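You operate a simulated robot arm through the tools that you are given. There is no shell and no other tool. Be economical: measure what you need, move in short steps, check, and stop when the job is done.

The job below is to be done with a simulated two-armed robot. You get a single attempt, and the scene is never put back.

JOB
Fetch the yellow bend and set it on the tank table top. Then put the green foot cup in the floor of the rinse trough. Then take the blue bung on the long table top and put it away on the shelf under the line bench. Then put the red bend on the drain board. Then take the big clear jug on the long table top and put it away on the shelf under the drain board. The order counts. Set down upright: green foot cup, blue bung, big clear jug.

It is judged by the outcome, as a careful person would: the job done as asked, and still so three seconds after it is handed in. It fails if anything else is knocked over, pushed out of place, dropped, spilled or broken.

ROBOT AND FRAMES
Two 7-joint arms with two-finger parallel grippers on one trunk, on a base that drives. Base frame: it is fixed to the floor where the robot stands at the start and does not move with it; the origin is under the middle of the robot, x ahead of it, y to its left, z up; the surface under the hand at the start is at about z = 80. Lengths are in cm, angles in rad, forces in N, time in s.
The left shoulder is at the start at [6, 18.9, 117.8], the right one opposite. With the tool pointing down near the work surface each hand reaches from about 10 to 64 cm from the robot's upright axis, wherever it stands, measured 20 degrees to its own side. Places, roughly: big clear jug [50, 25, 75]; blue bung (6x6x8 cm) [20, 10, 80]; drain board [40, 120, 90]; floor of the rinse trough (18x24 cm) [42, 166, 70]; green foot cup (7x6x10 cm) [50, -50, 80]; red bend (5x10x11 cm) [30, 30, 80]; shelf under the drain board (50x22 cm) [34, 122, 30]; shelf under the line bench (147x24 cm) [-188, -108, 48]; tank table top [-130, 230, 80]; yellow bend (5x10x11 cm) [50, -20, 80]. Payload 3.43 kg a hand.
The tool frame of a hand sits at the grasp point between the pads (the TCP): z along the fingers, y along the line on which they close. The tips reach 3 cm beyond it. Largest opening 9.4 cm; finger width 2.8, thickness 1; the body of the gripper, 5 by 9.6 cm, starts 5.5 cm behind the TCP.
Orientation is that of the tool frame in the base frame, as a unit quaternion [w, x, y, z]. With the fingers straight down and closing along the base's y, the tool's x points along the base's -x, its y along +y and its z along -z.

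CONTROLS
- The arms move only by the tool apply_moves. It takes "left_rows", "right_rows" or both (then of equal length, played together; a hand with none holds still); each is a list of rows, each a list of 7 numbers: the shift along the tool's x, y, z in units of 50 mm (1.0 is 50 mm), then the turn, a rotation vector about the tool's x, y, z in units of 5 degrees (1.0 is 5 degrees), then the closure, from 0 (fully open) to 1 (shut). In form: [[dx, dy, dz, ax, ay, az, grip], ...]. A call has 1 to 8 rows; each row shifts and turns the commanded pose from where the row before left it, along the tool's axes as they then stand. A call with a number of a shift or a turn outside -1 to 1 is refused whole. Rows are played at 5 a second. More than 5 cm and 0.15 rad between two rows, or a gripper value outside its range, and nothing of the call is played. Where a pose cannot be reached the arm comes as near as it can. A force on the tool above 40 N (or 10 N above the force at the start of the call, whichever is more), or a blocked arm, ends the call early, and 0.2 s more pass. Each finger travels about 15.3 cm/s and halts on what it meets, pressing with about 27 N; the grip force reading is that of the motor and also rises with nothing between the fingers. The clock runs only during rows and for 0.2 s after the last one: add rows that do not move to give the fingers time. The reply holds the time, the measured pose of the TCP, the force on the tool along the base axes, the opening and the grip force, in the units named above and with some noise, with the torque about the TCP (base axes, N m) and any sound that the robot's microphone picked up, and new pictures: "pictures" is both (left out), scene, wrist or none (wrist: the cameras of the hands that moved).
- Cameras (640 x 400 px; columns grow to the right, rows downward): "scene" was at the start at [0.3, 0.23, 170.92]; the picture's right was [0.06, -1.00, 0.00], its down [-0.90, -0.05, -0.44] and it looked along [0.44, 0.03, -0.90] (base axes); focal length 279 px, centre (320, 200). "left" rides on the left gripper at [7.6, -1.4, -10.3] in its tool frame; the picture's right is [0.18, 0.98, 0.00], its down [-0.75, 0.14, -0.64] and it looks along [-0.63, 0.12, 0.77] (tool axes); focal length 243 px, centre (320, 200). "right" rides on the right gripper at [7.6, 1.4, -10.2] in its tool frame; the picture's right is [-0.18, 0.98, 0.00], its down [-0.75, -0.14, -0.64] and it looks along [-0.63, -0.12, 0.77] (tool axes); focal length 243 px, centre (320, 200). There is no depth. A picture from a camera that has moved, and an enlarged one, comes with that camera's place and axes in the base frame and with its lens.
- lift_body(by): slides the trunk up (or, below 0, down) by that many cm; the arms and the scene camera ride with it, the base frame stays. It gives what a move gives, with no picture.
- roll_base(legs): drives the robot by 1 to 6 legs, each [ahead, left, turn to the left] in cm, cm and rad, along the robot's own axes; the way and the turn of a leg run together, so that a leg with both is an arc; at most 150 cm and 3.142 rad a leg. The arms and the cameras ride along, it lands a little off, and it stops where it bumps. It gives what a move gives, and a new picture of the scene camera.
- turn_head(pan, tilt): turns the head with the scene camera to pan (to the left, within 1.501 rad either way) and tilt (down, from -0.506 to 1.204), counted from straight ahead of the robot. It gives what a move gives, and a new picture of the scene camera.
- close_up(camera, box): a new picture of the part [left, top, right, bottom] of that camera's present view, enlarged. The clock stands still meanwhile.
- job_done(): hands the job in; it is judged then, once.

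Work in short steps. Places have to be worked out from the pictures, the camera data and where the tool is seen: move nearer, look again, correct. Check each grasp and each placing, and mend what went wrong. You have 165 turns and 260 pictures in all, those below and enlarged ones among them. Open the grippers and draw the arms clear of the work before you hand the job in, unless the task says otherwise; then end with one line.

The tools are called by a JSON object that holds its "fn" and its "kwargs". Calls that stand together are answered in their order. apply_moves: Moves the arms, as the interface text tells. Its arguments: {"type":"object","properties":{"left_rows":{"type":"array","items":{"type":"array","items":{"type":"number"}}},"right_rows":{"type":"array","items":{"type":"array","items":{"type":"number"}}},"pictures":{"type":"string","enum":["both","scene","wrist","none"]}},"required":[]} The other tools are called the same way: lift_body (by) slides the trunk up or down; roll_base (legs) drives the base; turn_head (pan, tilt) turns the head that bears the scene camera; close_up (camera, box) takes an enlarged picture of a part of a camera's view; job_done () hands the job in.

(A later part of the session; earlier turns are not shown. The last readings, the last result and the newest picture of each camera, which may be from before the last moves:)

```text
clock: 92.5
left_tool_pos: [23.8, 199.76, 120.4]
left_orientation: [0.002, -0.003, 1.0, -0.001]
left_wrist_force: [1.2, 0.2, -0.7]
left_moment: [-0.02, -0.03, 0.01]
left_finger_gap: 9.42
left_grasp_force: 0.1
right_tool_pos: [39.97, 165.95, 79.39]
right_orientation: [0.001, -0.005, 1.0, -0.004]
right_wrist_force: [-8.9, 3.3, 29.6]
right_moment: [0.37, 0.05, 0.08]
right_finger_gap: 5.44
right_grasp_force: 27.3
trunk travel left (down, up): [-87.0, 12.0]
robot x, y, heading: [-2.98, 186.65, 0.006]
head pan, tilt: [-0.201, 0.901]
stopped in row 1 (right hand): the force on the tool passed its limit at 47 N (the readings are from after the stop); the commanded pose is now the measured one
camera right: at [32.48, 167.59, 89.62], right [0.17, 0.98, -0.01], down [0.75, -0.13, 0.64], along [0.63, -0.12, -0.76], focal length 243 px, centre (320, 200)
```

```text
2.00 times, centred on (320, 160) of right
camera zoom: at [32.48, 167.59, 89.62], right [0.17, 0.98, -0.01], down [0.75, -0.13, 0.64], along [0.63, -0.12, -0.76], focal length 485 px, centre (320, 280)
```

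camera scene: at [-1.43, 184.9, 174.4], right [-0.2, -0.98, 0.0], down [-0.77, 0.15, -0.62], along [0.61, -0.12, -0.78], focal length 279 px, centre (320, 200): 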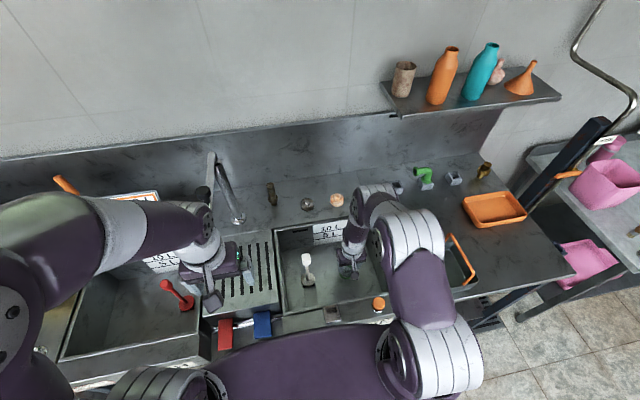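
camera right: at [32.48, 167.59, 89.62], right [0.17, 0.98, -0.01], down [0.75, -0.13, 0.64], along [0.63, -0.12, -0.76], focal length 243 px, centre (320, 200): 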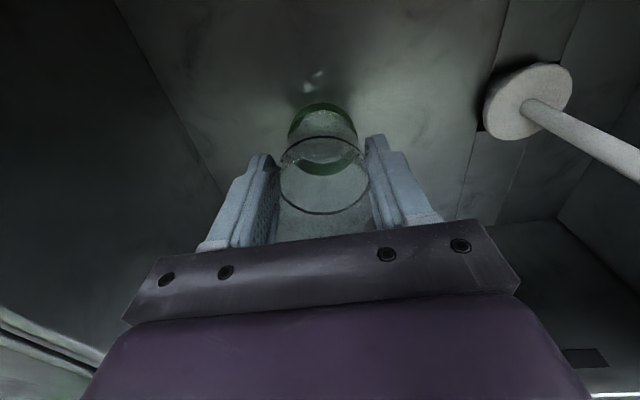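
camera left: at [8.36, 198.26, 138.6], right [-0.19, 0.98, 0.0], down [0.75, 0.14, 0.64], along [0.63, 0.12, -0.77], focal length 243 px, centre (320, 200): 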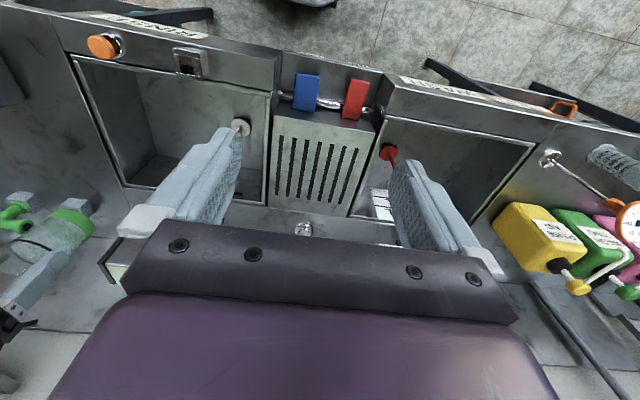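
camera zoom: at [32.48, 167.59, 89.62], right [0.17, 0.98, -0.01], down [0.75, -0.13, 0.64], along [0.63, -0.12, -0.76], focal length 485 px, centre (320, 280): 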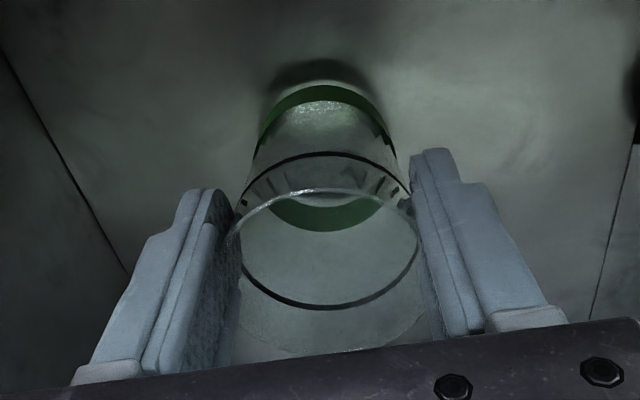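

The foot meets its contact shadow; it is on the floor. Relieve pressure by 2 mm and open gradually.

{"fn": "apply_moves", "kwargs": {"right_rows": [[0, 0, -0.04, 0, 0, 0, 0.7], [0, 0, 0, 0, 0, 0, 0.7]], "pictures": "none"}}

{"fn": "apply_moves", "kwargs": {"right_rows": [[0, 0, 0, 0, 0, 0, 0.4], [0, 0, 0, 0, 0, 0, 0.3], [0, 0, 0, 0, 0, 0, 0.15], [0, 0, 0, 0, 0, 0, 0], [0, 0, 0, 0, 0, 0, 0]], "pictures": "wrist"}}

```text
clock: 93.1
left_tool_pos: [24.05, 199.64, 120.34]
left_orientation: [0.001, -0.001, 1.0, -0.001]
left_wrist_force: [-0.5, 0.4, 0.8]
left_moment: [-0.02, 0.02, 0.02]
left_finger_gap: 9.42
left_grasp_force: 0.1
right_tool_pos: [40.27, 165.83, 79.48]
right_orientation: [0.0, -0.006, 1.0, -0.004]
right_wrist_force: [-3.3, 2.0, 9.7]
right_moment: [0.29, -0.03, 0.08]
right_finger_gap: 5.46
right_grasp_force: 26.9
trunk travel left (down, up): [-87.0, 12.0]
robot x, y, heading: [-3.06, 186.62, 0.005]
head pan, tilt: [-0.201, 0.901]
```

```text
clock: 94.3
left_tool_pos: [24.09, 199.79, 120.34]
left_orientation: [0.0, -0.002, 1.0, 0.0]
left_wrist_force: [-0.5, -0.8, -0.8]
left_moment: [0.01, 0.0, -0.01]
left_finger_gap: 9.4
left_grasp_force: 0.0
right_tool_pos: [40.23, 165.83, 79.4]
right_orientation: [-0.001, -0.005, 1.0, -0.002]
right_wrist_force: [0.9, 0.5, -0.2]
right_moment: [-0.04, -0.05, 0.0]
right_finger_gap: 9.4
right_grasp_force: 0.1
trunk travel left (down, up): [-87.0, 12.0]
robot x, y, heading: [-3.07, 186.61, 0.0]
head pan, tilt: [-0.201, 0.901]
camera right: at [32.7, 167.49, 89.62], right [0.17, 0.98, -0.01], down [0.76, -0.13, 0.64], along [0.63, -0.12, -0.77], focal length 243 px, centre (320, 200)
```

right: 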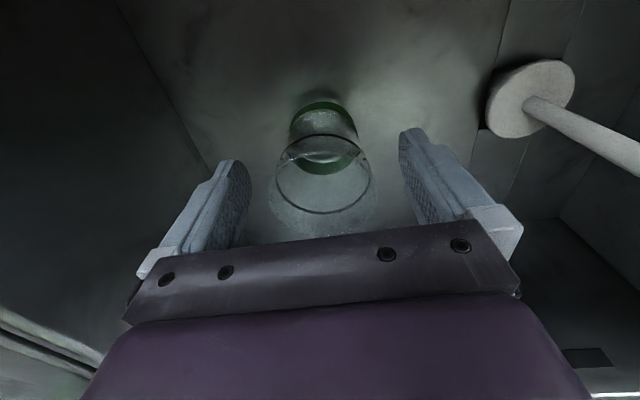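

The cup stands upright on the trough floor. Raise the right hand straight up and look.

{"fn": "apply_moves", "kwargs": {"right_rows": [[0, 0, -0.5, 0, 0, 0, 0], [0, 0, -0.9, 0, 0, 0, 0], [0, 0, -0.95, 0, 0, 0, 0], [0, 0, -0.95, 0, 0, 0, 0], [0, 0, -0.95, 0, 0, 0, 0], [0, 0, -0.95, 0, 0, 0, 0], [0.8, 0, -0.5, 0, 0, 0, 0], [0.9, 0, 0, 0, 0, 0, 0]], "pictures": "wrist"}}

{"fn": "close_up", "kwargs": {"camera": "scene", "box": [260, 190, 420, 310]}}

```text
clock: 96.1
left_tool_pos: [23.97, 199.74, 120.42]
left_orientation: [0.001, -0.001, 1.0, 0.001]
left_wrist_force: [0.2, 0.3, -0.5]
left_moment: [0.0, -0.02, -0.01]
left_finger_gap: 9.4
left_grasp_force: 0.1
right_tool_pos: [31.5, 165.86, 107.99]
right_orientation: [-0.001, -0.005, 1.0, -0.003]
right_wrist_force: [-0.9, 0.7, 0.1]
right_moment: [0.03, -0.02, -0.01]
right_finger_gap: 9.41
right_grasp_force: 0.1
trunk travel left (down, up): [-87.0, 12.0]
robot x, y, heading: [-2.5, 186.42, 0.009]
head pan, tilt: [-0.201, 0.901]
camera right: at [23.98, 167.47, 118.13], right [0.17, 0.98, -0.01], down [0.75, -0.13, 0.64], along [0.63, -0.12, -0.77], focal length 243 px, centre (320, 200)
```

right: 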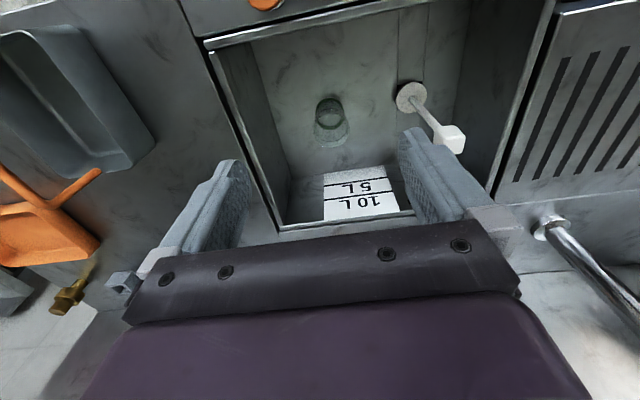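

```text
3.33 times, centred on (340, 250) of scene
camera zoom: at [-1.64, 184.89, 174.4], right [-0.2, -0.98, 0.0], down [-0.77, 0.15, -0.62], along [0.61, -0.12, -0.78], focal length 929 px, centre (253, 33)
```

zoom: 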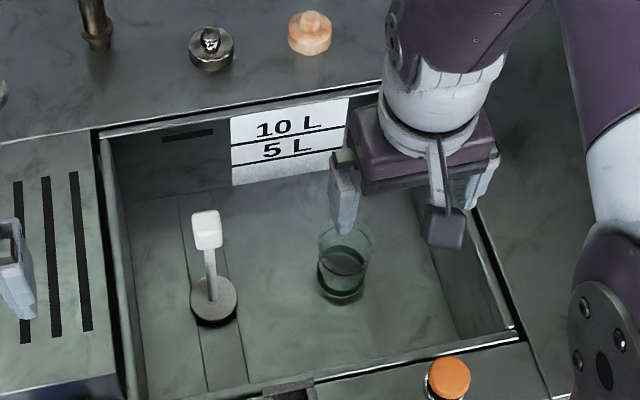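

Green cup is placed. Back off and strafe back to in front of the long table, then look toward the line bench.

{"fn": "roll_base", "kwargs": {"legs": [[-43, 0, 0], [0, -150, 0], [0, -36, 0]]}}

{"fn": "turn_head", "kwargs": {"pan": -1.5, "tilt": 0.45}}

```text
clock: 107.8
left_tool_pos: [-18.97, 11.36, 120.39]
left_orientation: [0.0, 0.0, 1.0, 0.0]
left_wrist_force: [-0.4, -0.8, 0.3]
left_moment: [0.02, -0.01, 0.02]
left_finger_gap: 9.43
left_grasp_force: 0.0
right_tool_pos: [-11.36, -22.8, 107.9]
right_orientation: [0.0, -0.003, 1.0, -0.004]
right_wrist_force: [0.1, 0.4, -0.4]
right_moment: [-0.01, 0.03, -0.01]
right_finger_gap: 9.4
right_grasp_force: 0.1
trunk travel left (down, up): [-87.0, 12.0]
robot x, y, heading: [-45.94, -2.28, -0.001]
head pan, tilt: [-0.201, 0.901]
camera scene: at [-44.51, -3.49, 174.4], right [-0.2, -0.98, 0.0], down [-0.77, 0.16, -0.62], along [0.61, -0.13, -0.78], focal length 279 px, centre (320, 200)
```

scene: 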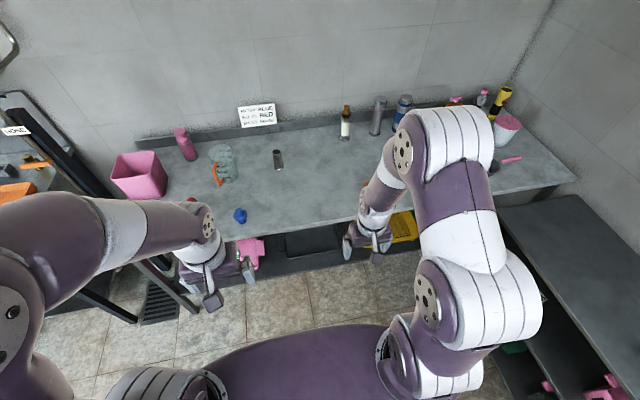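

```text
clock: 109.3
left_tool_pos: [-18.86, 11.12, 120.23]
left_orientation: [0.0, 0.001, 1.0, 0.0]
left_wrist_force: [0.0, 0.6, -1.4]
left_moment: [0.0, 0.0, 0.01]
left_finger_gap: 9.4
left_grasp_force: 0.1
right_tool_pos: [-11.48, -22.87, 107.86]
right_orientation: [0.0, -0.002, 1.0, -0.003]
right_wrist_force: [0.8, -0.3, 0.4]
right_moment: [0.0, 0.02, 0.01]
right_finger_gap: 9.39
right_grasp_force: 0.1
trunk travel left (down, up): [-87.0, 12.0]
robot x, y, heading: [-45.9, -1.69, -0.0]
head pan, tilt: [-1.499, 0.45]
camera scene: at [-51.25, -11.27, 178.23], right [-1.0, -0.07, 0.0], down [-0.03, 0.43, -0.9], along [0.06, -0.9, -0.44], focal length 279 px, centre (320, 200)
```

scene: 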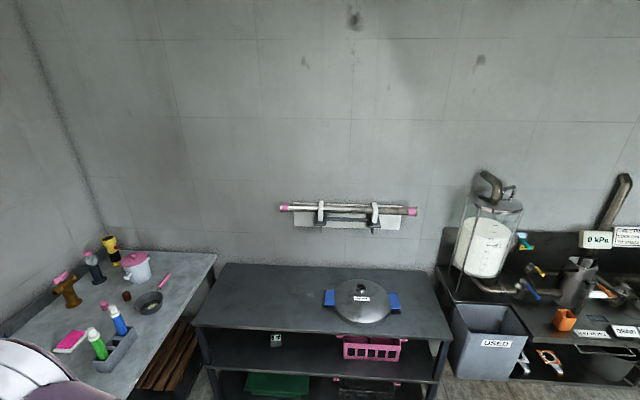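

The line bench is the dark one with filters at x<-115, y≈-95, with a shelf beneath. Now roll up to the long table at about (-20,24) to grasp the bung (right) and red bend (left).

{"fn": "turn_head", "kwargs": {"pan": 0.0, "tilt": 0.95}}

{"fn": "roll_base", "kwargs": {"legs": [[0, 26, 0], [22, 0, 0]]}}

{"fn": "close_up", "kwargs": {"camera": "right", "box": [0, 0, 640, 400]}}

{"fn": "close_up", "kwargs": {"camera": "left", "box": [0, 0, 640, 400]}}

```text
clock: 110.9
left_tool_pos: [-18.88, 11.06, 120.48]
left_orientation: [0.0, 0.001, 1.0, 0.0]
left_wrist_force: [0.6, 0.0, -0.7]
left_moment: [0.0, 0.0, 0.0]
left_finger_gap: 9.38
left_grasp_force: 0.0
right_tool_pos: [-11.53, -22.78, 107.8]
right_orientation: [0.0, -0.003, 1.0, -0.002]
right_wrist_force: [1.0, -0.2, 1.3]
right_moment: [0.02, -0.05, 0.0]
right_finger_gap: 9.4
right_grasp_force: 0.2
trunk travel left (down, up): [-87.0, 12.0]
robot x, y, heading: [-45.76, -1.68, -0.001]
head pan, tilt: [0.0, 0.949]
camera scene: at [-44.62, -2.12, 174.04], right [0.0, -1.0, 0.0], down [-0.81, 0.0, -0.58], along [0.58, 0.0, -0.81], focal length 279 px, centre (320, 200)
```

scene: 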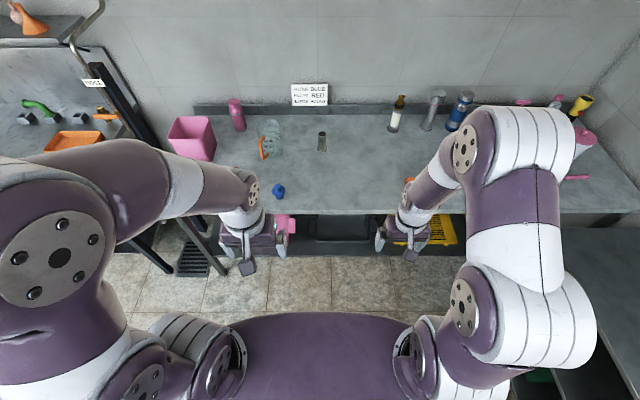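

```text
clock: 114.0
left_tool_pos: [3.22, 37.56, 120.44]
left_orientation: [0.001, 0.0, 1.0, 0.0]
left_wrist_force: [-0.5, -0.1, 0.3]
left_moment: [0.06, -0.04, -0.01]
left_finger_gap: 9.41
left_grasp_force: 0.0
right_tool_pos: [10.6, 3.65, 107.87]
right_orientation: [0.001, -0.003, 1.0, -0.003]
right_wrist_force: [-1.2, -0.8, -0.1]
right_moment: [0.02, 0.01, -0.02]
right_finger_gap: 9.41
right_grasp_force: 0.0
trunk travel left (down, up): [-87.0, 12.0]
robot x, y, heading: [-23.78, 24.58, -0.0]
head pan, tilt: [0.0, 0.949]
camera scene: at [-22.64, 24.31, 174.04], right [0.0, -1.0, 0.0], down [-0.81, 0.0, -0.58], along [0.58, 0.0, -0.81], focal length 279 px, centre (320, 200)
```

scene: 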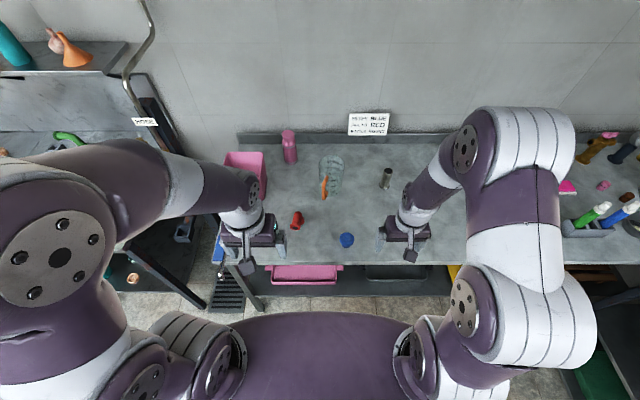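

```text
1.00 times, centred on (320, 200) of right (not enlarged: the box is as wide or as high as the picture)
camera zoom: at [3.08, 5.28, 118.11], right [0.18, 0.98, -0.01], down [0.75, -0.13, 0.64], along [0.63, -0.12, -0.77], focal length 243 px, centre (320, 200)
```

zoom: 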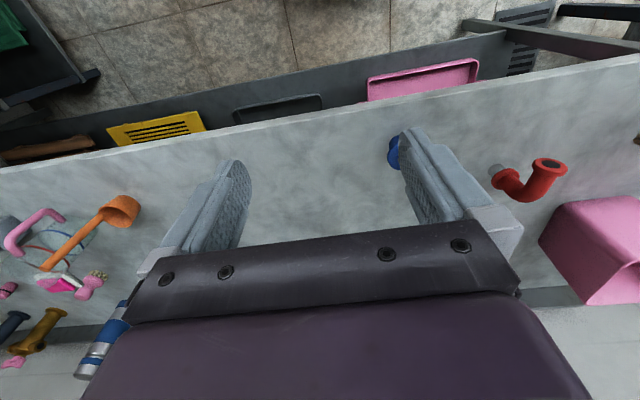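

```text
1.00 times, centred on (320, 200) of left (not enlarged: the box is as wide or as high as the picture)
camera zoom: at [-4.49, 36.13, 130.61], right [-0.18, 0.98, 0.0], down [0.75, 0.14, 0.64], along [0.63, 0.12, -0.77], focal length 243 px, centre (320, 200)
```

zoom: 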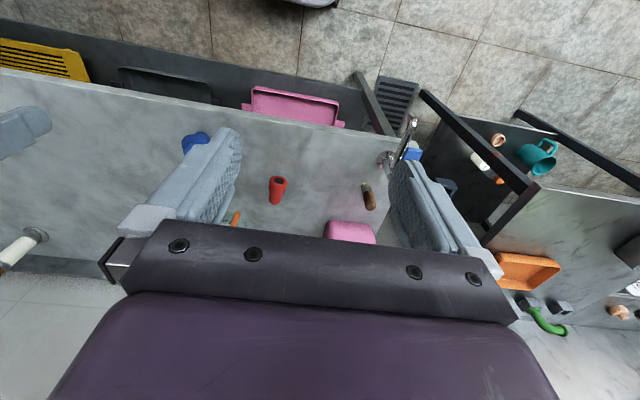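

Enlarge the bung and red bend in the head view.

{"fn": "close_up", "kwargs": {"camera": "scene", "box": [270, 195, 366, 255]}}

{"fn": "close_up", "kwargs": {"camera": "left", "box": [240, 140, 336, 230]}}

```text
6.67 times, centred on (318, 225) of scene
camera zoom: at [-22.64, 24.31, 174.04], right [0.0, -1.0, 0.0], down [-0.81, 0.0, -0.58], along [0.58, 0.0, -0.81], focal length 1857 px, centre (333, 33)
```

zoom: 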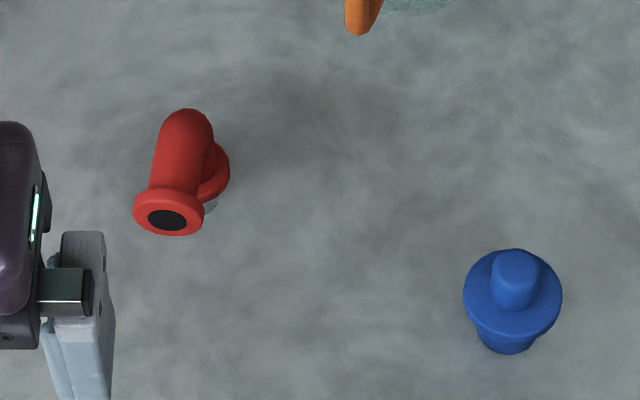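

```text
4.44 times, centred on (288, 185) of left
camera zoom: at [-4.49, 36.13, 130.61], right [-0.18, 0.98, 0.0], down [0.75, 0.14, 0.64], along [0.63, 0.12, -0.77], focal length 1078 px, centre (462, 267)
```

zoom: 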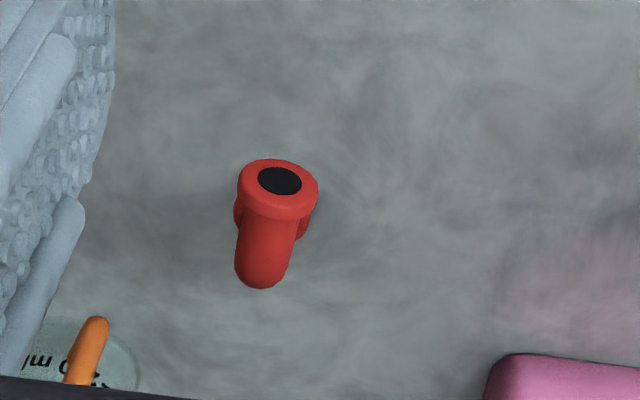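

Red bend: pipe from (26.4,33.1) to (32,32.6), grasp at (30,32.8,88). Bung at ≈(23.8,14.7), collar ~5.5 cm. Tilt the right tool forward 40° (for the shelf later) while the left hand moves above the red bend.

{"fn": "apply_moves", "kwargs": {"right_rows": [[0, 0, 0, 0, -1, 0, 0], [0, 0, 0, 0, -1, 0, 0], [0, 0, 0, 0, -1, 0, 0], [0, 0, 0, 0, -1, 0, 0], [0, 0, 0, 0, -1, 0, 0], [0, 0, 0, 0, -1, 0, 0], [0, 0, 0, 0, -1, 0, 0], [0, 0, 0, 0, -1, 0, 0]], "left_rows": [[-0.7, -0.12, 0.3, 0, 0, 0.14, 0], [-0.7, -0.12, 0.3, 0, 0, 0.14, 0], [-0.7, -0.12, 0.4, 0, 0, 0.14, 0], [-0.7, -0.12, 0.4, 0, 0, 0.14, 0], [-0.7, -0.12, 0.4, 0, 0, 0.14, 0], [-0.7, -0.12, 0.4, 0, 0, 0.14, 0], [-0.7, -0.12, 0.4, 0, 0, 0.14, 0], [-0.4, -0.12, 0.4, 0, 0, 0.14, 0]], "pictures": "both"}}

```text
clock: 115.8
left_tool_pos: [29.71, 31.61, 105.22]
left_orientation: [0.0, 0.049, 0.999, 0.0]
left_wrist_force: [0.4, 0.3, -0.7]
left_moment: [0.02, 0.01, -0.02]
left_finger_gap: 9.36
left_grasp_force: 0.1
right_tool_pos: [10.98, 3.47, 107.89]
right_orientation: [0.342, -0.004, 0.94, -0.001]
right_wrist_force: [0.2, 0.1, -0.3]
right_moment: [0.0, 0.0, 0.01]
right_finger_gap: 9.41
right_grasp_force: 0.2
right hand out of reach, approached as far as the arm can: row 4
trunk travel left (down, up): [-87.0, 12.0]
robot x, y, heading: [-24.31, 24.58, -0.002]
head pan, tilt: [0.0, 0.949]
camera scene: at [-22.29, 24.25, 174.04], right [0.0, -1.0, 0.0], down [-0.81, 0.0, -0.58], along [0.58, 0.0, -0.81], focal length 279 px, centre (320, 200)
camera right: at [-1.51, 5.15, 110.76], right [0.14, 0.98, 0.11], down [0.17, -0.14, 0.98], along [0.98, -0.11, -0.18], focal length 243 px, centre (320, 200)
camera left: at [21.95, 30.96, 115.47], right [-0.09, 1.0, 0.0], down [0.76, 0.07, 0.64], along [0.64, 0.06, -0.77], focal length 243 px, centre (320, 200)
```

scene: 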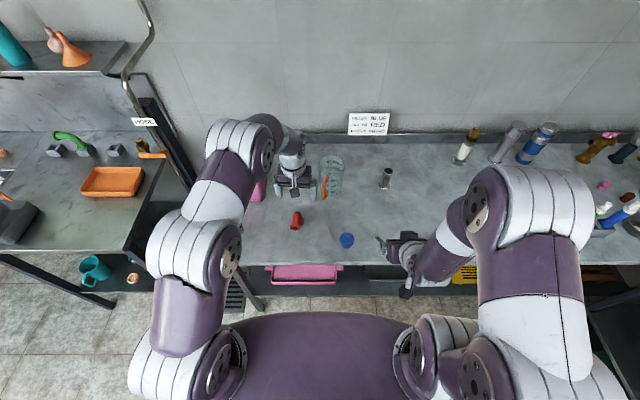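
right: 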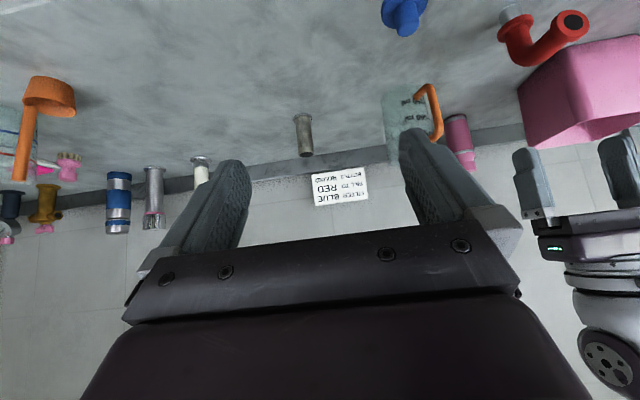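
left: 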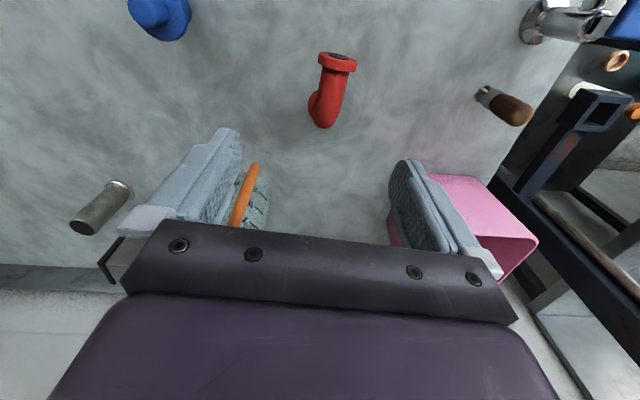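

Left is nearly above the red bend (shift +1.1 in y). Descend onto its pipe and close.

{"fn": "apply_moves", "kwargs": {"left_rows": [[0, 0.22, 0.3, 0, 0, 0, 0], [0, 0, 0.8, 0, 0, 0, 0], [0, 0, 0.8, 0, 0, 0, 0], [0, 0, 0.8, 0, 0, 0, 0], [0, 0, 0.74, 0, 0, 0, 0], [0, 0, 0, 0, 0, 0, 0.5], [0, 0, 0, 0, 0, 0, 0.9], [0, 0, 0, 0, 0, 0, 0.9]], "pictures": "wrist"}}

```text
clock: 117.6
left_tool_pos: [29.69, 32.79, 87.99]
left_orientation: [0.0, 0.05, 0.999, 0.001]
left_wrist_force: [0.1, 0.2, 0.5]
left_moment: [0.02, 0.02, 0.0]
left_finger_gap: 3.07
left_grasp_force: 26.8
right_tool_pos: [10.81, 3.53, 107.92]
right_orientation: [0.341, -0.004, 0.94, -0.001]
right_wrist_force: [-0.9, -0.2, 0.0]
right_moment: [-0.02, 0.0, 0.02]
right_finger_gap: 9.41
right_grasp_force: 0.0
trunk travel left (down, up): [-87.0, 12.0]
robot x, y, heading: [-23.59, 24.11, -0.001]
head pan, tilt: [0.0, 0.949]
camera left: at [21.99, 32.06, 98.29], right [-0.09, 1.0, 0.0], down [0.76, 0.07, 0.64], along [0.64, 0.06, -0.77], focal length 243 px, centre (320, 200)
```

left: 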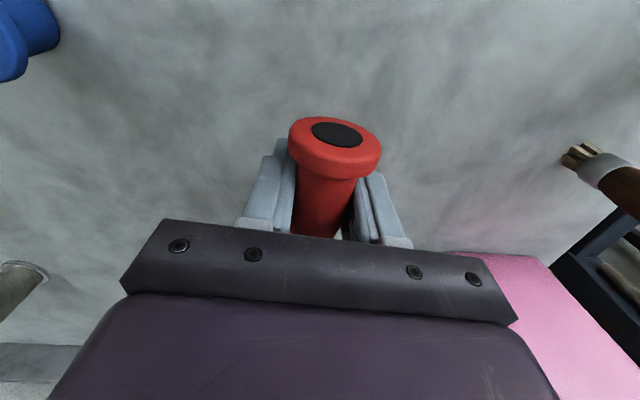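

Red bend held. Lift it and move it away to the left while the right hand lines up behind the bung.

{"fn": "apply_moves", "kwargs": {"left_rows": [[0, 0, -0.8, 0, 0, 0, 0.9], [0, 0, -0.95, 0, 0, 0, 0.9], [0, 0, -0.95, 0, 0, 0, 0.9], [0, 0, -0.95, 0, 0, 0, 0.9], [0, 0, -0.95, 0, 0, 0, 0.9], [0.7, 0.4, -0.3, 0, 0, 0, 0.9], [0.8, 0.4, 0, 0, 0, 0, 0.9], [0.8, 0.4, 0, 0, 0, 0, 0.9]], "right_rows": [[0, 0, 0, 0, 0, 0, 0], [0, 0, 0, 0, 0, 0, 0], [0, 0, 0, 0, 0, 0, 0], [0.23, 0.55, 0.74, 0, 0, 0, 0], [0.23, 0.55, 0.74, 0, 0, 0, 0], [0.23, 0.55, 0.74, 0, 0, 0, 0], [0.23, 0.55, 0.73, 0, 0, 0, 0], [0, 0, 0, 0, 0, 0, 0]], "pictures": "both"}}

```text
clock: 119.4
left_tool_pos: [18.42, 39.83, 112.68]
left_orientation: [0.0, 0.049, 0.999, 0.0]
left_wrist_force: [-0.3, -0.4, -1.7]
left_moment: [-0.01, 0.04, 0.01]
left_finger_gap: 3.08
left_grasp_force: 27.1
right_tool_pos: [16.48, 14.62, 93.73]
right_orientation: [0.343, -0.004, 0.939, -0.001]
right_wrist_force: [-0.4, -0.5, -0.7]
right_moment: [-0.02, -0.04, 0.03]
right_finger_gap: 9.38
right_grasp_force: 0.1
trunk travel left (down, up): [-87.0, 12.0]
robot x, y, heading: [-24.1, 24.3, -0.002]
head pan, tilt: [0.0, 0.949]
camera scene: at [-22.71, 24.28, 174.04], right [0.0, -1.0, 0.0], down [-0.81, 0.0, -0.58], along [0.58, 0.0, -0.81], focal length 279 px, centre (320, 200)
camera right: at [4.09, 16.22, 96.59], right [0.14, 0.98, 0.11], down [0.16, -0.13, 0.98], along [0.98, -0.11, -0.18], focal length 243 px, centre (320, 200)
camera left: at [10.61, 39.13, 122.84], right [-0.09, 1.0, 0.0], down [0.76, 0.07, 0.64], along [0.64, 0.06, -0.77], focal length 243 px, centre (320, 200)
```

scene: 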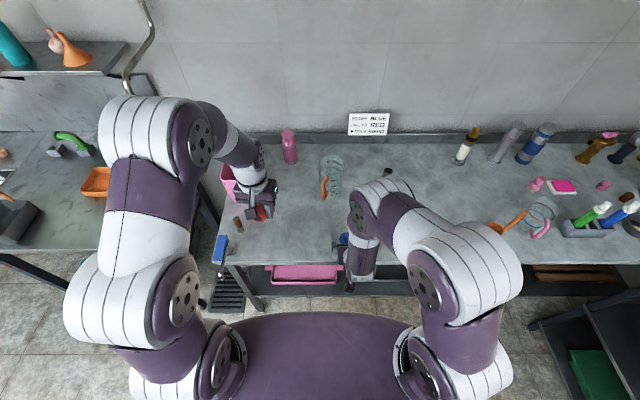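
right: 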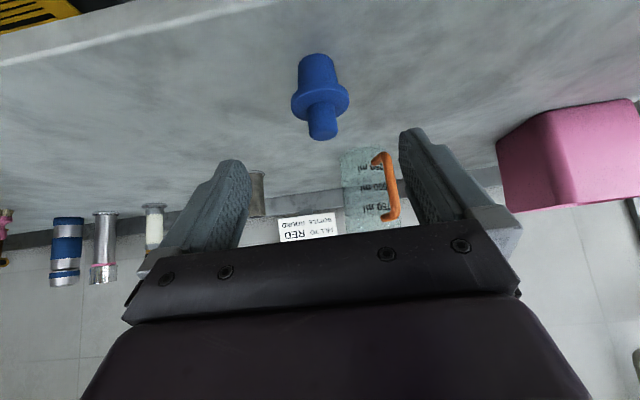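
left: 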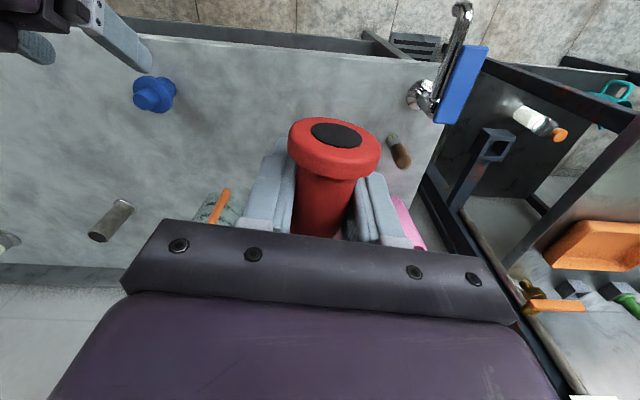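

Bung axis ≈(24.4,15.0), collar at z≈84. Advance 12.3 cm along the tool and close.

{"fn": "apply_moves", "kwargs": {"right_rows": [[0, 0.04, 0.8, 0, 0, 0, 0], [0, 0.04, 0.8, 0, 0, 0, 0], [0, 0, 0.6, 0, 0, 0, 0], [0, 0, 0.2, 0, 0, 0, 0], [0, 0, 0, 0, 0, 0, 0]], "pictures": "wrist"}}

```text
clock: 120.6
left_tool_pos: [18.58, 39.91, 112.51]
left_orientation: [0.0, 0.05, 0.999, 0.0]
left_wrist_force: [0.1, 0.5, -1.5]
left_moment: [-0.01, 0.04, 0.0]
left_finger_gap: 3.06
left_grasp_force: 27.1
right_tool_pos: [24.24, 15.11, 84.49]
right_orientation: [0.342, -0.004, 0.94, -0.001]
right_wrist_force: [-0.2, -0.4, -0.2]
right_moment: [0.03, 0.0, 0.01]
right_finger_gap: 9.39
right_grasp_force: 0.0
trunk travel left (down, up): [-87.0, 12.0]
robot x, y, heading: [-23.31, 24.7, -0.001]
head pan, tilt: [0.0, 0.949]
camera right: at [11.86, 16.58, 87.29], right [0.14, 0.98, 0.11], down [0.17, -0.13, 0.98], along [0.98, -0.11, -0.18], focal length 243 px, centre (320, 200)
```

right: 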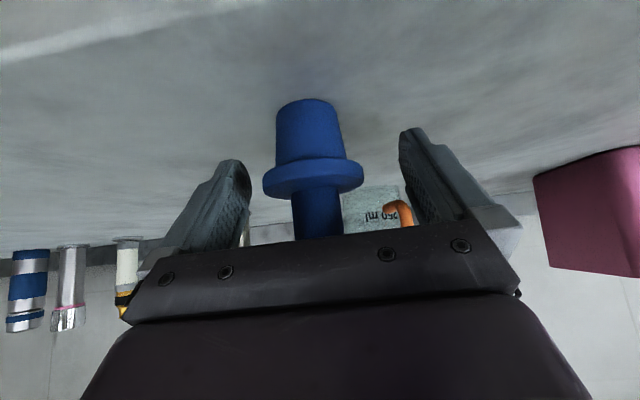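

Collar lies at the pads; shift 0.6 cm to −y to centre, then close.

{"fn": "apply_moves", "kwargs": {"right_rows": [[0, -0.12, 0, 0, 0, 0, 0], [0, 0, 0, 0, 0, 0, 0.3], [0, 0, 0, 0, 0, 0, 0.5], [0, 0, 0, 0, 0, 0, 0.8], [0, 0, 0, 0, 0, 0, 0.8]], "pictures": "wrist"}}

```text
clock: 121.8
left_tool_pos: [18.63, 39.77, 112.49]
left_orientation: [-0.001, 0.05, 0.999, 0.0]
left_wrist_force: [0.2, -0.6, -1.1]
left_moment: [-0.02, 0.02, 0.0]
left_finger_gap: 3.08
left_grasp_force: 27.0
right_tool_pos: [24.31, 14.57, 84.52]
right_orientation: [0.341, -0.003, 0.94, -0.001]
right_wrist_force: [0.0, 0.6, 1.3]
right_moment: [-0.02, 0.02, -0.01]
right_finger_gap: 5.34
right_grasp_force: 27.3
trunk travel left (down, up): [-87.0, 12.0]
robot x, y, heading: [-23.8, 24.29, 0.001]
head pan, tilt: [0.0, 0.949]
camera right: at [11.98, 16.0, 87.31], right [0.13, 0.98, 0.11], down [0.17, -0.13, 0.98], along [0.98, -0.11, -0.18], focal length 243 px, centre (320, 200)
```

right: 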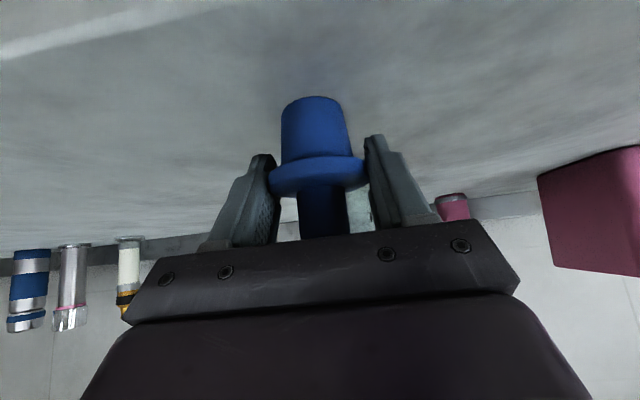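

Bung gripped (5.3 cm). Lift it vertically 18 cm and check.

{"fn": "apply_moves", "kwargs": {"right_rows": [[-0.3, 0, -0.35, 0, 0, 0, 0.8], [-0.58, 0, -0.69, 0, 0, 0, 0.8], [-0.58, 0, -0.69, 0, 0, 0, 0.8], [-0.58, 0, -0.69, 0, 0, 0, 0.8], [-0.3, 0, -0.35, 0, 0, 0, 0.8], [0, 0, 0, 0, 0, 0, 0.8]], "pictures": "wrist"}}

```text
clock: 123.2
left_tool_pos: [18.71, 39.81, 112.41]
left_orientation: [0.0, 0.049, 0.999, 0.0]
left_wrist_force: [0.1, 0.1, -1.4]
left_moment: [0.0, 0.03, 0.01]
left_finger_gap: 3.09
left_grasp_force: 27.3
right_tool_pos: [24.59, 14.45, 102.43]
right_orientation: [0.342, -0.005, 0.94, -0.002]
right_wrist_force: [0.3, 0.1, -1.2]
right_moment: [-0.02, 0.01, 0.01]
right_finger_gap: 5.34
right_grasp_force: 27.0
trunk travel left (down, up): [-87.0, 12.0]
robot x, y, heading: [-23.65, 24.36, -0.002]
head pan, tilt: [0.0, 0.949]
camera right: at [12.08, 16.04, 105.4], right [0.13, 0.98, 0.11], down [0.17, -0.13, 0.98], along [0.98, -0.11, -0.18], focal length 243 px, centre (320, 200)
```

right: 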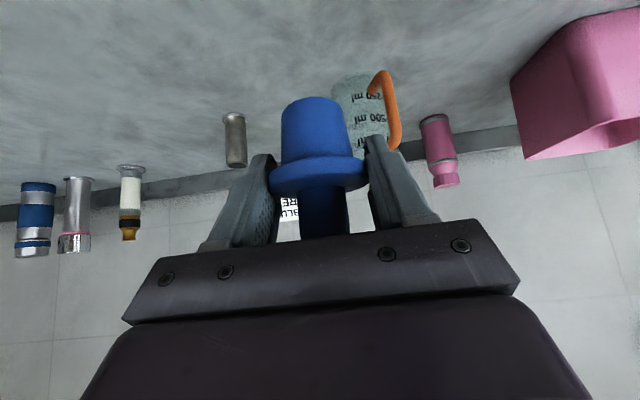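

Bung upright in hand. Retract, back away, and turn right to face the line-bench wall.

{"fn": "apply_moves", "kwargs": {"right_rows": [[0.6, 0, -0.5, 0, 0, 0, 0.8], [0.6, 0, -0.5, 0, 0, 0, 0.8], [0.6, 0, -0.5, 0, 0, 0, 0.8], [0, 0, 0, 0, 0, 0, 0.8]], "pictures": "none"}}

{"fn": "roll_base", "kwargs": {"legs": [[-26, 0, 0], [0, -34, 0], [0, 0, -1.571]]}}

{"fn": "turn_head", "kwargs": {"pan": -1.0, "tilt": 0.5}}

```text
clock: 124.2
left_tool_pos: [18.57, 39.81, 112.47]
left_orientation: [0.0, 0.05, 0.999, 0.0]
left_wrist_force: [-0.1, 0.8, -1.2]
left_moment: [0.0, 0.02, 0.0]
left_finger_gap: 3.08
left_grasp_force: 27.0
right_tool_pos: [12.65, 14.34, 102.58]
right_orientation: [0.341, -0.004, 0.94, -0.001]
right_wrist_force: [0.8, 0.6, -0.8]
right_moment: [0.01, 0.01, 0.0]
right_finger_gap: 5.35
right_grasp_force: 27.0
trunk travel left (down, up): [-87.0, 12.0]
robot x, y, heading: [-23.8, 24.66, -0.005]
head pan, tilt: [0.0, 0.949]
```

```text
clock: 131.7
left_tool_pos: [-33.03, -51.5, 112.41]
left_orientation: [0.0, 0.73, 0.683, 0.0]
left_wrist_force: [0.4, 0.8, -1.2]
left_moment: [0.04, -0.05, 0.0]
left_finger_gap: 3.07
left_grasp_force: 26.6
right_tool_pos: [-58.63, -46.4, 102.61]
right_orientation: [0.245, 0.651, 0.678, -0.239]
right_wrist_force: [-0.7, 0.0, -0.6]
right_moment: [-0.03, 0.03, -0.02]
right_finger_gap: 5.31
right_grasp_force: 26.6
trunk travel left (down, up): [-87.0, 12.0]
robot x, y, heading: [-50.14, -9.9, -1.538]
head pan, tilt: [0.0, 0.949]
camera scene: at [-49.63, -11.02, 174.04], right [-1.0, -0.03, 0.0], down [-0.03, 0.81, -0.58], along [0.02, -0.58, -0.81], focal length 279 px, centre (320, 200)
```

scene: 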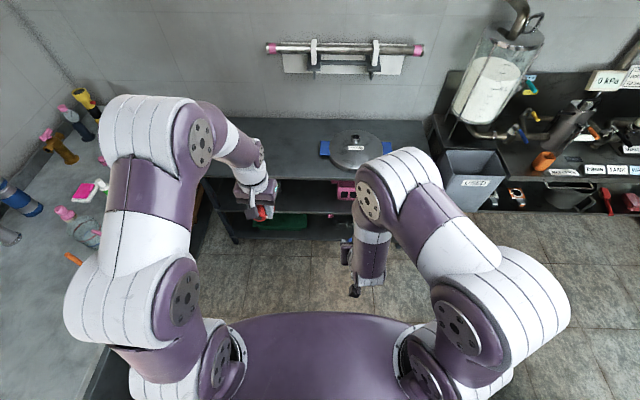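

```text
clock: 132.9
left_tool_pos: [-33.13, -51.42, 112.59]
left_orientation: [-0.001, 0.73, 0.684, 0.0]
left_wrist_force: [-1.0, -0.2, -1.1]
left_moment: [0.03, 0.0, 0.02]
left_finger_gap: 3.03
left_grasp_force: 27.0
right_tool_pos: [-58.51, -46.45, 102.61]
right_orientation: [0.244, 0.651, 0.678, -0.239]
right_wrist_force: [0.2, -0.8, -0.6]
right_moment: [0.0, 0.0, 0.03]
right_finger_gap: 5.3
right_grasp_force: 26.8
trunk travel left (down, up): [-87.0, 12.0]
robot x, y, heading: [-49.73, -9.55, -1.539]
head pan, tilt: [-1.0, 0.499]
camera scene: at [-57.36, -8.91, 177.78], right [-0.57, 0.82, 0.0], down [0.39, 0.27, -0.88], along [-0.72, -0.5, -0.48], focal length 279 px, centre (320, 200)
```

scene: 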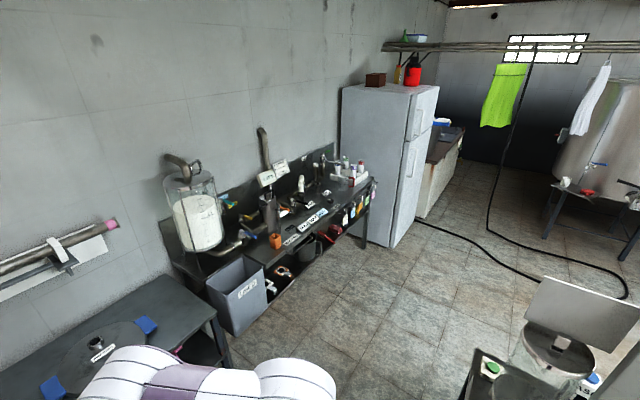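

Floor ahead of the line bench is clear; check the corner of the structure on the other side before strafing.

{"fn": "turn_head", "kwargs": {"pan": -1.5, "tilt": 0.8}}

```text
clock: 133.9
left_tool_pos: [-32.98, -51.55, 112.52]
left_orientation: [-0.001, 0.73, 0.683, -0.001]
left_wrist_force: [0.5, 0.1, -1.0]
left_moment: [0.03, -0.02, 0.01]
left_finger_gap: 3.08
left_grasp_force: 26.6
right_tool_pos: [-58.74, -46.3, 102.63]
right_orientation: [0.244, 0.651, 0.678, -0.238]
right_wrist_force: [0.1, 0.0, -1.8]
right_moment: [-0.02, 0.01, 0.0]
right_finger_gap: 5.29
right_grasp_force: 27.0
trunk travel left (down, up): [-87.0, 12.0]
robot x, y, heading: [-49.79, -9.79, -1.543]
head pan, tilt: [-1.499, 0.799]
camera scene: at [-57.89, -4.59, 175.2], right [-0.1, 0.99, 0.0], down [0.71, 0.07, -0.7], along [-0.69, -0.07, -0.72], focal length 279 px, centre (320, 200)
```

scene: 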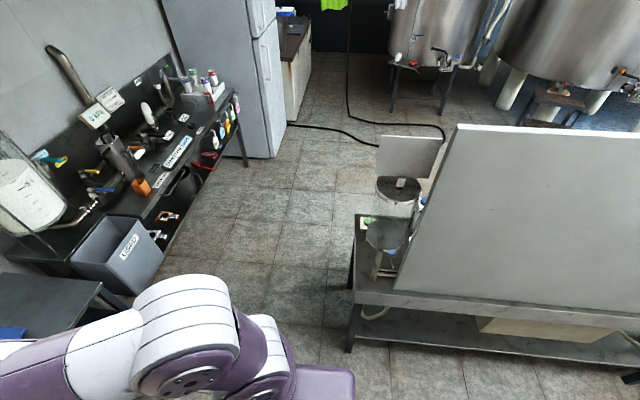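

Corridor spans y≈-96 to 6. Go to y≈-28 and strafe to x≈-172.

{"fn": "roll_base", "kwargs": {"legs": [[18, 0, -0.03], [0, -122, 0]]}}

{"fn": "turn_head", "kwargs": {"pan": 0.0, "tilt": 0.7}}

```text
clock: 141.2
left_tool_pos: [-158.05, -70.19, 112.51]
left_orientation: [0.0, 0.741, 0.672, 0.001]
left_wrist_force: [0.6, 0.1, -1.0]
left_moment: [0.05, 0.0, 0.0]
left_finger_gap: 3.06
left_grasp_force: 26.8
right_tool_pos: [-183.53, -64.13, 102.75]
right_orientation: [0.241, 0.661, 0.668, -0.242]
right_wrist_force: [-0.5, 0.5, -1.7]
right_moment: [0.01, 0.01, 0.03]
right_finger_gap: 5.3
right_grasp_force: 26.6
trunk travel left (down, up): [-87.0, 12.0]
robot x, y, heading: [-173.47, -27.85, -1.571]
head pan, tilt: [-1.499, 0.799]
camera scene: at [-181.5, -22.46, 175.19], right [-0.07, 1.0, 0.0], down [0.71, 0.05, -0.7], along [-0.7, -0.05, -0.72], focal length 279 px, centre (320, 200)
```

scene: 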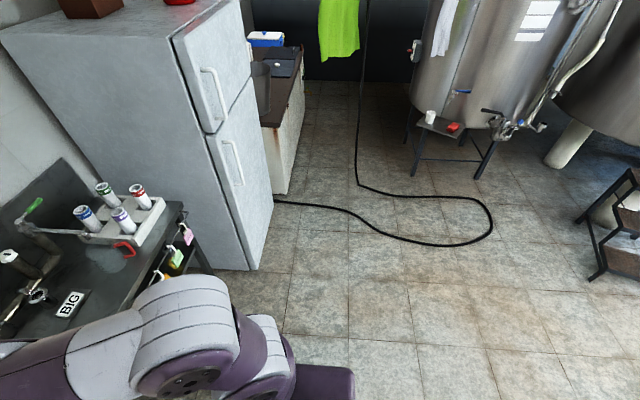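

```text
clock: 142.8
left_tool_pos: [-158.19, -69.98, 112.47]
left_orientation: [-0.001, 0.741, 0.672, -0.001]
left_wrist_force: [0.7, 0.3, -1.6]
left_moment: [0.04, 0.0, -0.01]
left_finger_gap: 3.07
left_grasp_force: 27.3
right_tool_pos: [-183.51, -64.1, 102.72]
right_orientation: [0.241, 0.661, 0.668, -0.243]
right_wrist_force: [0.8, 0.1, -0.1]
right_moment: [0.02, -0.01, 0.02]
right_finger_gap: 5.3
right_grasp_force: 26.8
trunk travel left (down, up): [-87.0, 12.0]
robot x, y, heading: [-173.42, -28.25, -1.568]
head pan, tilt: [0.0, 0.7]
camera scene: at [-173.49, -30.37, 176.01], right [-1.0, 0.0, 0.0], down [0.0, 0.64, -0.76], along [0.0, -0.76, -0.64], focal length 279 px, centre (320, 200)
```

scene: 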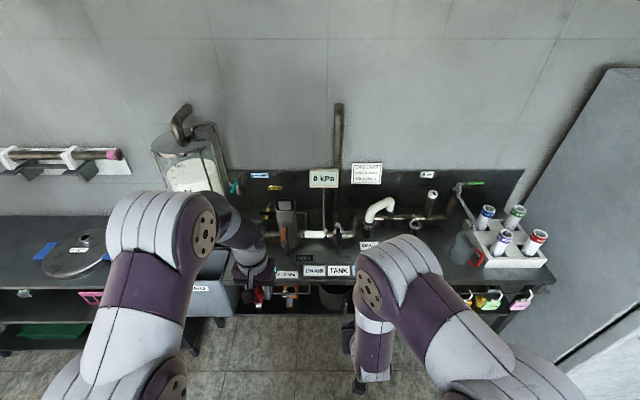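

Lower the trunk to look under the bench.

{"fn": "lift_body", "kwargs": {"by": -50}}

{"fn": "turn_head", "kwargs": {"pan": 0.0, "tilt": 0.75}}

{"fn": "close_up", "kwargs": {"camera": "right", "box": [0, 0, 640, 400]}}

```text
refused: -50 is not a number from -40 to 40
```

```text
clock: 143.5
left_tool_pos: [-158.1, -70.19, 112.43]
left_orientation: [0.0, 0.741, 0.672, -0.001]
left_wrist_force: [-0.9, 0.5, -1.8]
left_moment: [0.02, 0.01, 0.0]
left_finger_gap: 3.09
left_grasp_force: 26.9
right_tool_pos: [-183.56, -64.2, 102.75]
right_orientation: [0.241, 0.661, 0.668, -0.242]
right_wrist_force: [-0.6, 0.0, -1.0]
right_moment: [0.01, -0.01, 0.01]
right_finger_gap: 5.3
right_grasp_force: 27.2
trunk travel left (down, up): [-87.0, 12.0]
robot x, y, heading: [-173.25, -27.55, -1.566]
head pan, tilt: [0.0, 0.75]
camera scene: at [-173.49, -30.16, 175.59], right [-1.0, 0.0, 0.0], down [0.0, 0.68, -0.73], along [0.0, -0.73, -0.68], focal length 279 px, centre (320, 200)
```

scene: 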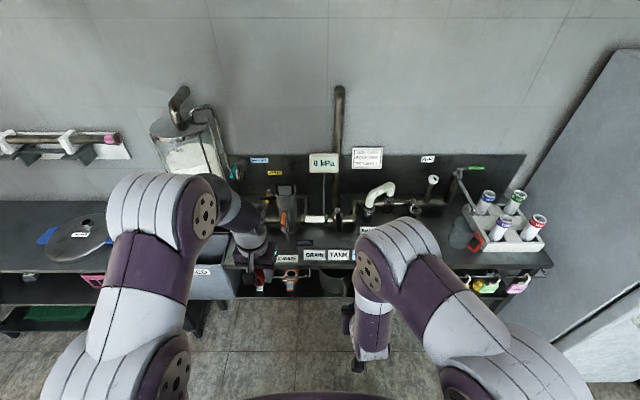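

```text
1.00 times, centred on (320, 200) of right (not enlarged: the box is as wide or as high as the picture)
camera zoom: at [-182.15, -51.57, 105.57], right [0.98, -0.13, 0.11], down [-0.13, -0.17, 0.98], along [-0.11, -0.98, -0.18], focal length 243 px, centre (320, 200)
```

zoom: 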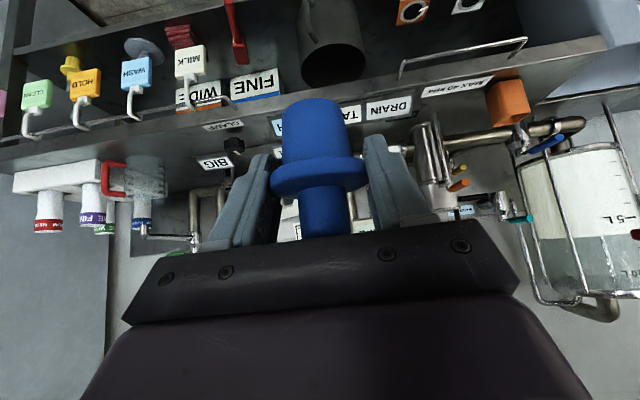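

Lower 40 cm and view under the bench from the wrist camera and the head.

{"fn": "lift_body", "kwargs": {"by": -40}}

{"fn": "turn_head", "kwargs": {"pan": 0.0, "tilt": 0.6}}

{"fn": "close_up", "kwargs": {"camera": "right", "box": [0, 0, 640, 400]}}

```text
clock: 147.3
left_tool_pos: [-158.25, -70.11, 72.5]
left_orientation: [0.0, 0.741, 0.672, 0.0]
left_wrist_force: [-0.2, -0.7, -2.0]
left_moment: [0.02, -0.01, 0.0]
left_finger_gap: 3.07
left_grasp_force: 27.1
right_tool_pos: [-183.58, -64.22, 62.69]
right_orientation: [0.241, 0.662, 0.667, -0.243]
right_wrist_force: [0.1, 0.1, -0.1]
right_moment: [0.01, 0.03, -0.02]
right_finger_gap: 5.28
right_grasp_force: 26.8
trunk travel left (down, up): [-47.0, 52.0]
robot x, y, heading: [-173.72, -27.67, -1.571]
head pan, tilt: [0.0, 0.75]
```

```text
clock: 148.0
left_tool_pos: [-158.18, -70.04, 72.48]
left_orientation: [0.0, 0.741, 0.672, -0.001]
left_wrist_force: [-0.5, 0.2, -1.5]
left_moment: [0.07, -0.01, 0.01]
left_finger_gap: 3.07
left_grasp_force: 27.5
right_tool_pos: [-183.44, -64.14, 62.76]
right_orientation: [0.241, 0.662, 0.667, -0.242]
right_wrist_force: [0.2, -0.5, -0.5]
right_moment: [-0.01, -0.01, -0.02]
right_finger_gap: 5.32
right_grasp_force: 26.7
trunk travel left (down, up): [-47.0, 52.0]
robot x, y, heading: [-173.55, -27.8, -1.567]
head pan, tilt: [0.0, 0.6]
camera scene: at [-173.49, -30.7, 136.87], right [-1.0, 0.0, 0.0], down [0.0, 0.57, -0.82], along [0.0, -0.82, -0.57], focal length 279 px, centre (320, 200)
```

scene: 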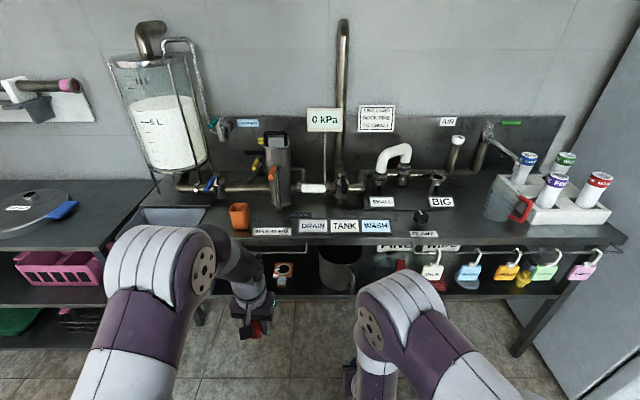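

```text
1.00 times, centred on (320, 200) of right (not enlarged: the box is as wide or as high as the picture)
camera zoom: at [-182.16, -51.56, 65.57], right [0.98, -0.13, 0.11], down [-0.13, -0.17, 0.98], along [-0.11, -0.98, -0.18], focal length 243 px, centre (320, 200)
```

zoom: 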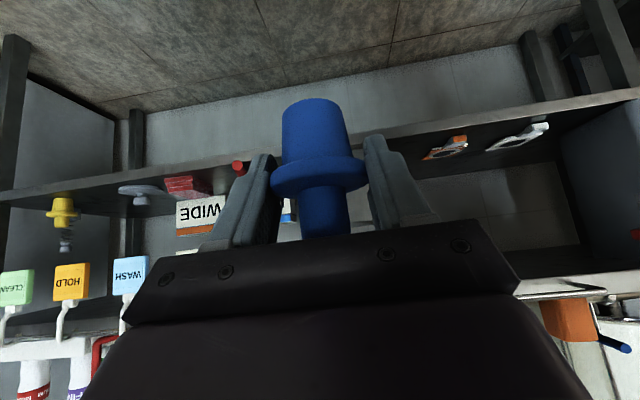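

Enlarge the shelf zone in the head view for free spots.

{"fn": "close_up", "kwargs": {"camera": "scene", "box": [200, 220, 440, 340]}}

{"fn": "close_up", "kwargs": {"camera": "left", "box": [0, 0, 640, 400]}}

```text
2.67 times, centred on (320, 280) of scene
camera zoom: at [-173.49, -30.7, 136.87], right [-1.0, 0.0, 0.0], down [0.0, 0.57, -0.82], along [0.0, -0.82, -0.57], focal length 743 px, centre (320, -13)
```

zoom: 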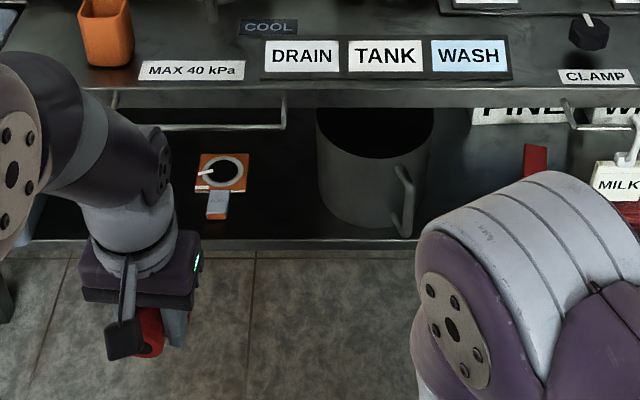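

```text
1.00 times, centred on (320, 200) of left (not enlarged: the box is as wide or as high as the picture)
camera zoom: at [-158.85, -62.39, 82.77], right [1.0, 0.09, 0.0], down [0.07, -0.76, 0.64], along [0.06, -0.64, -0.77], focal length 243 px, centre (320, 200)
```

zoom: 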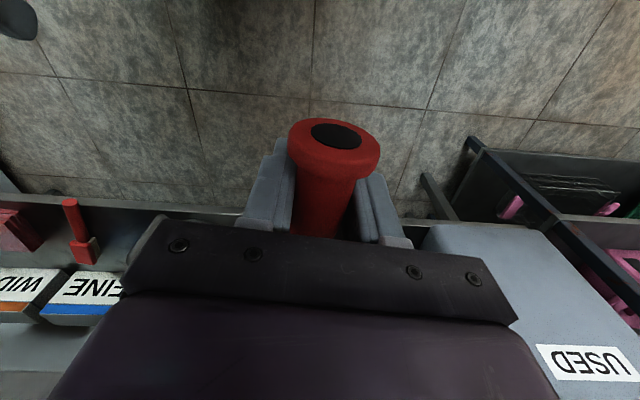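

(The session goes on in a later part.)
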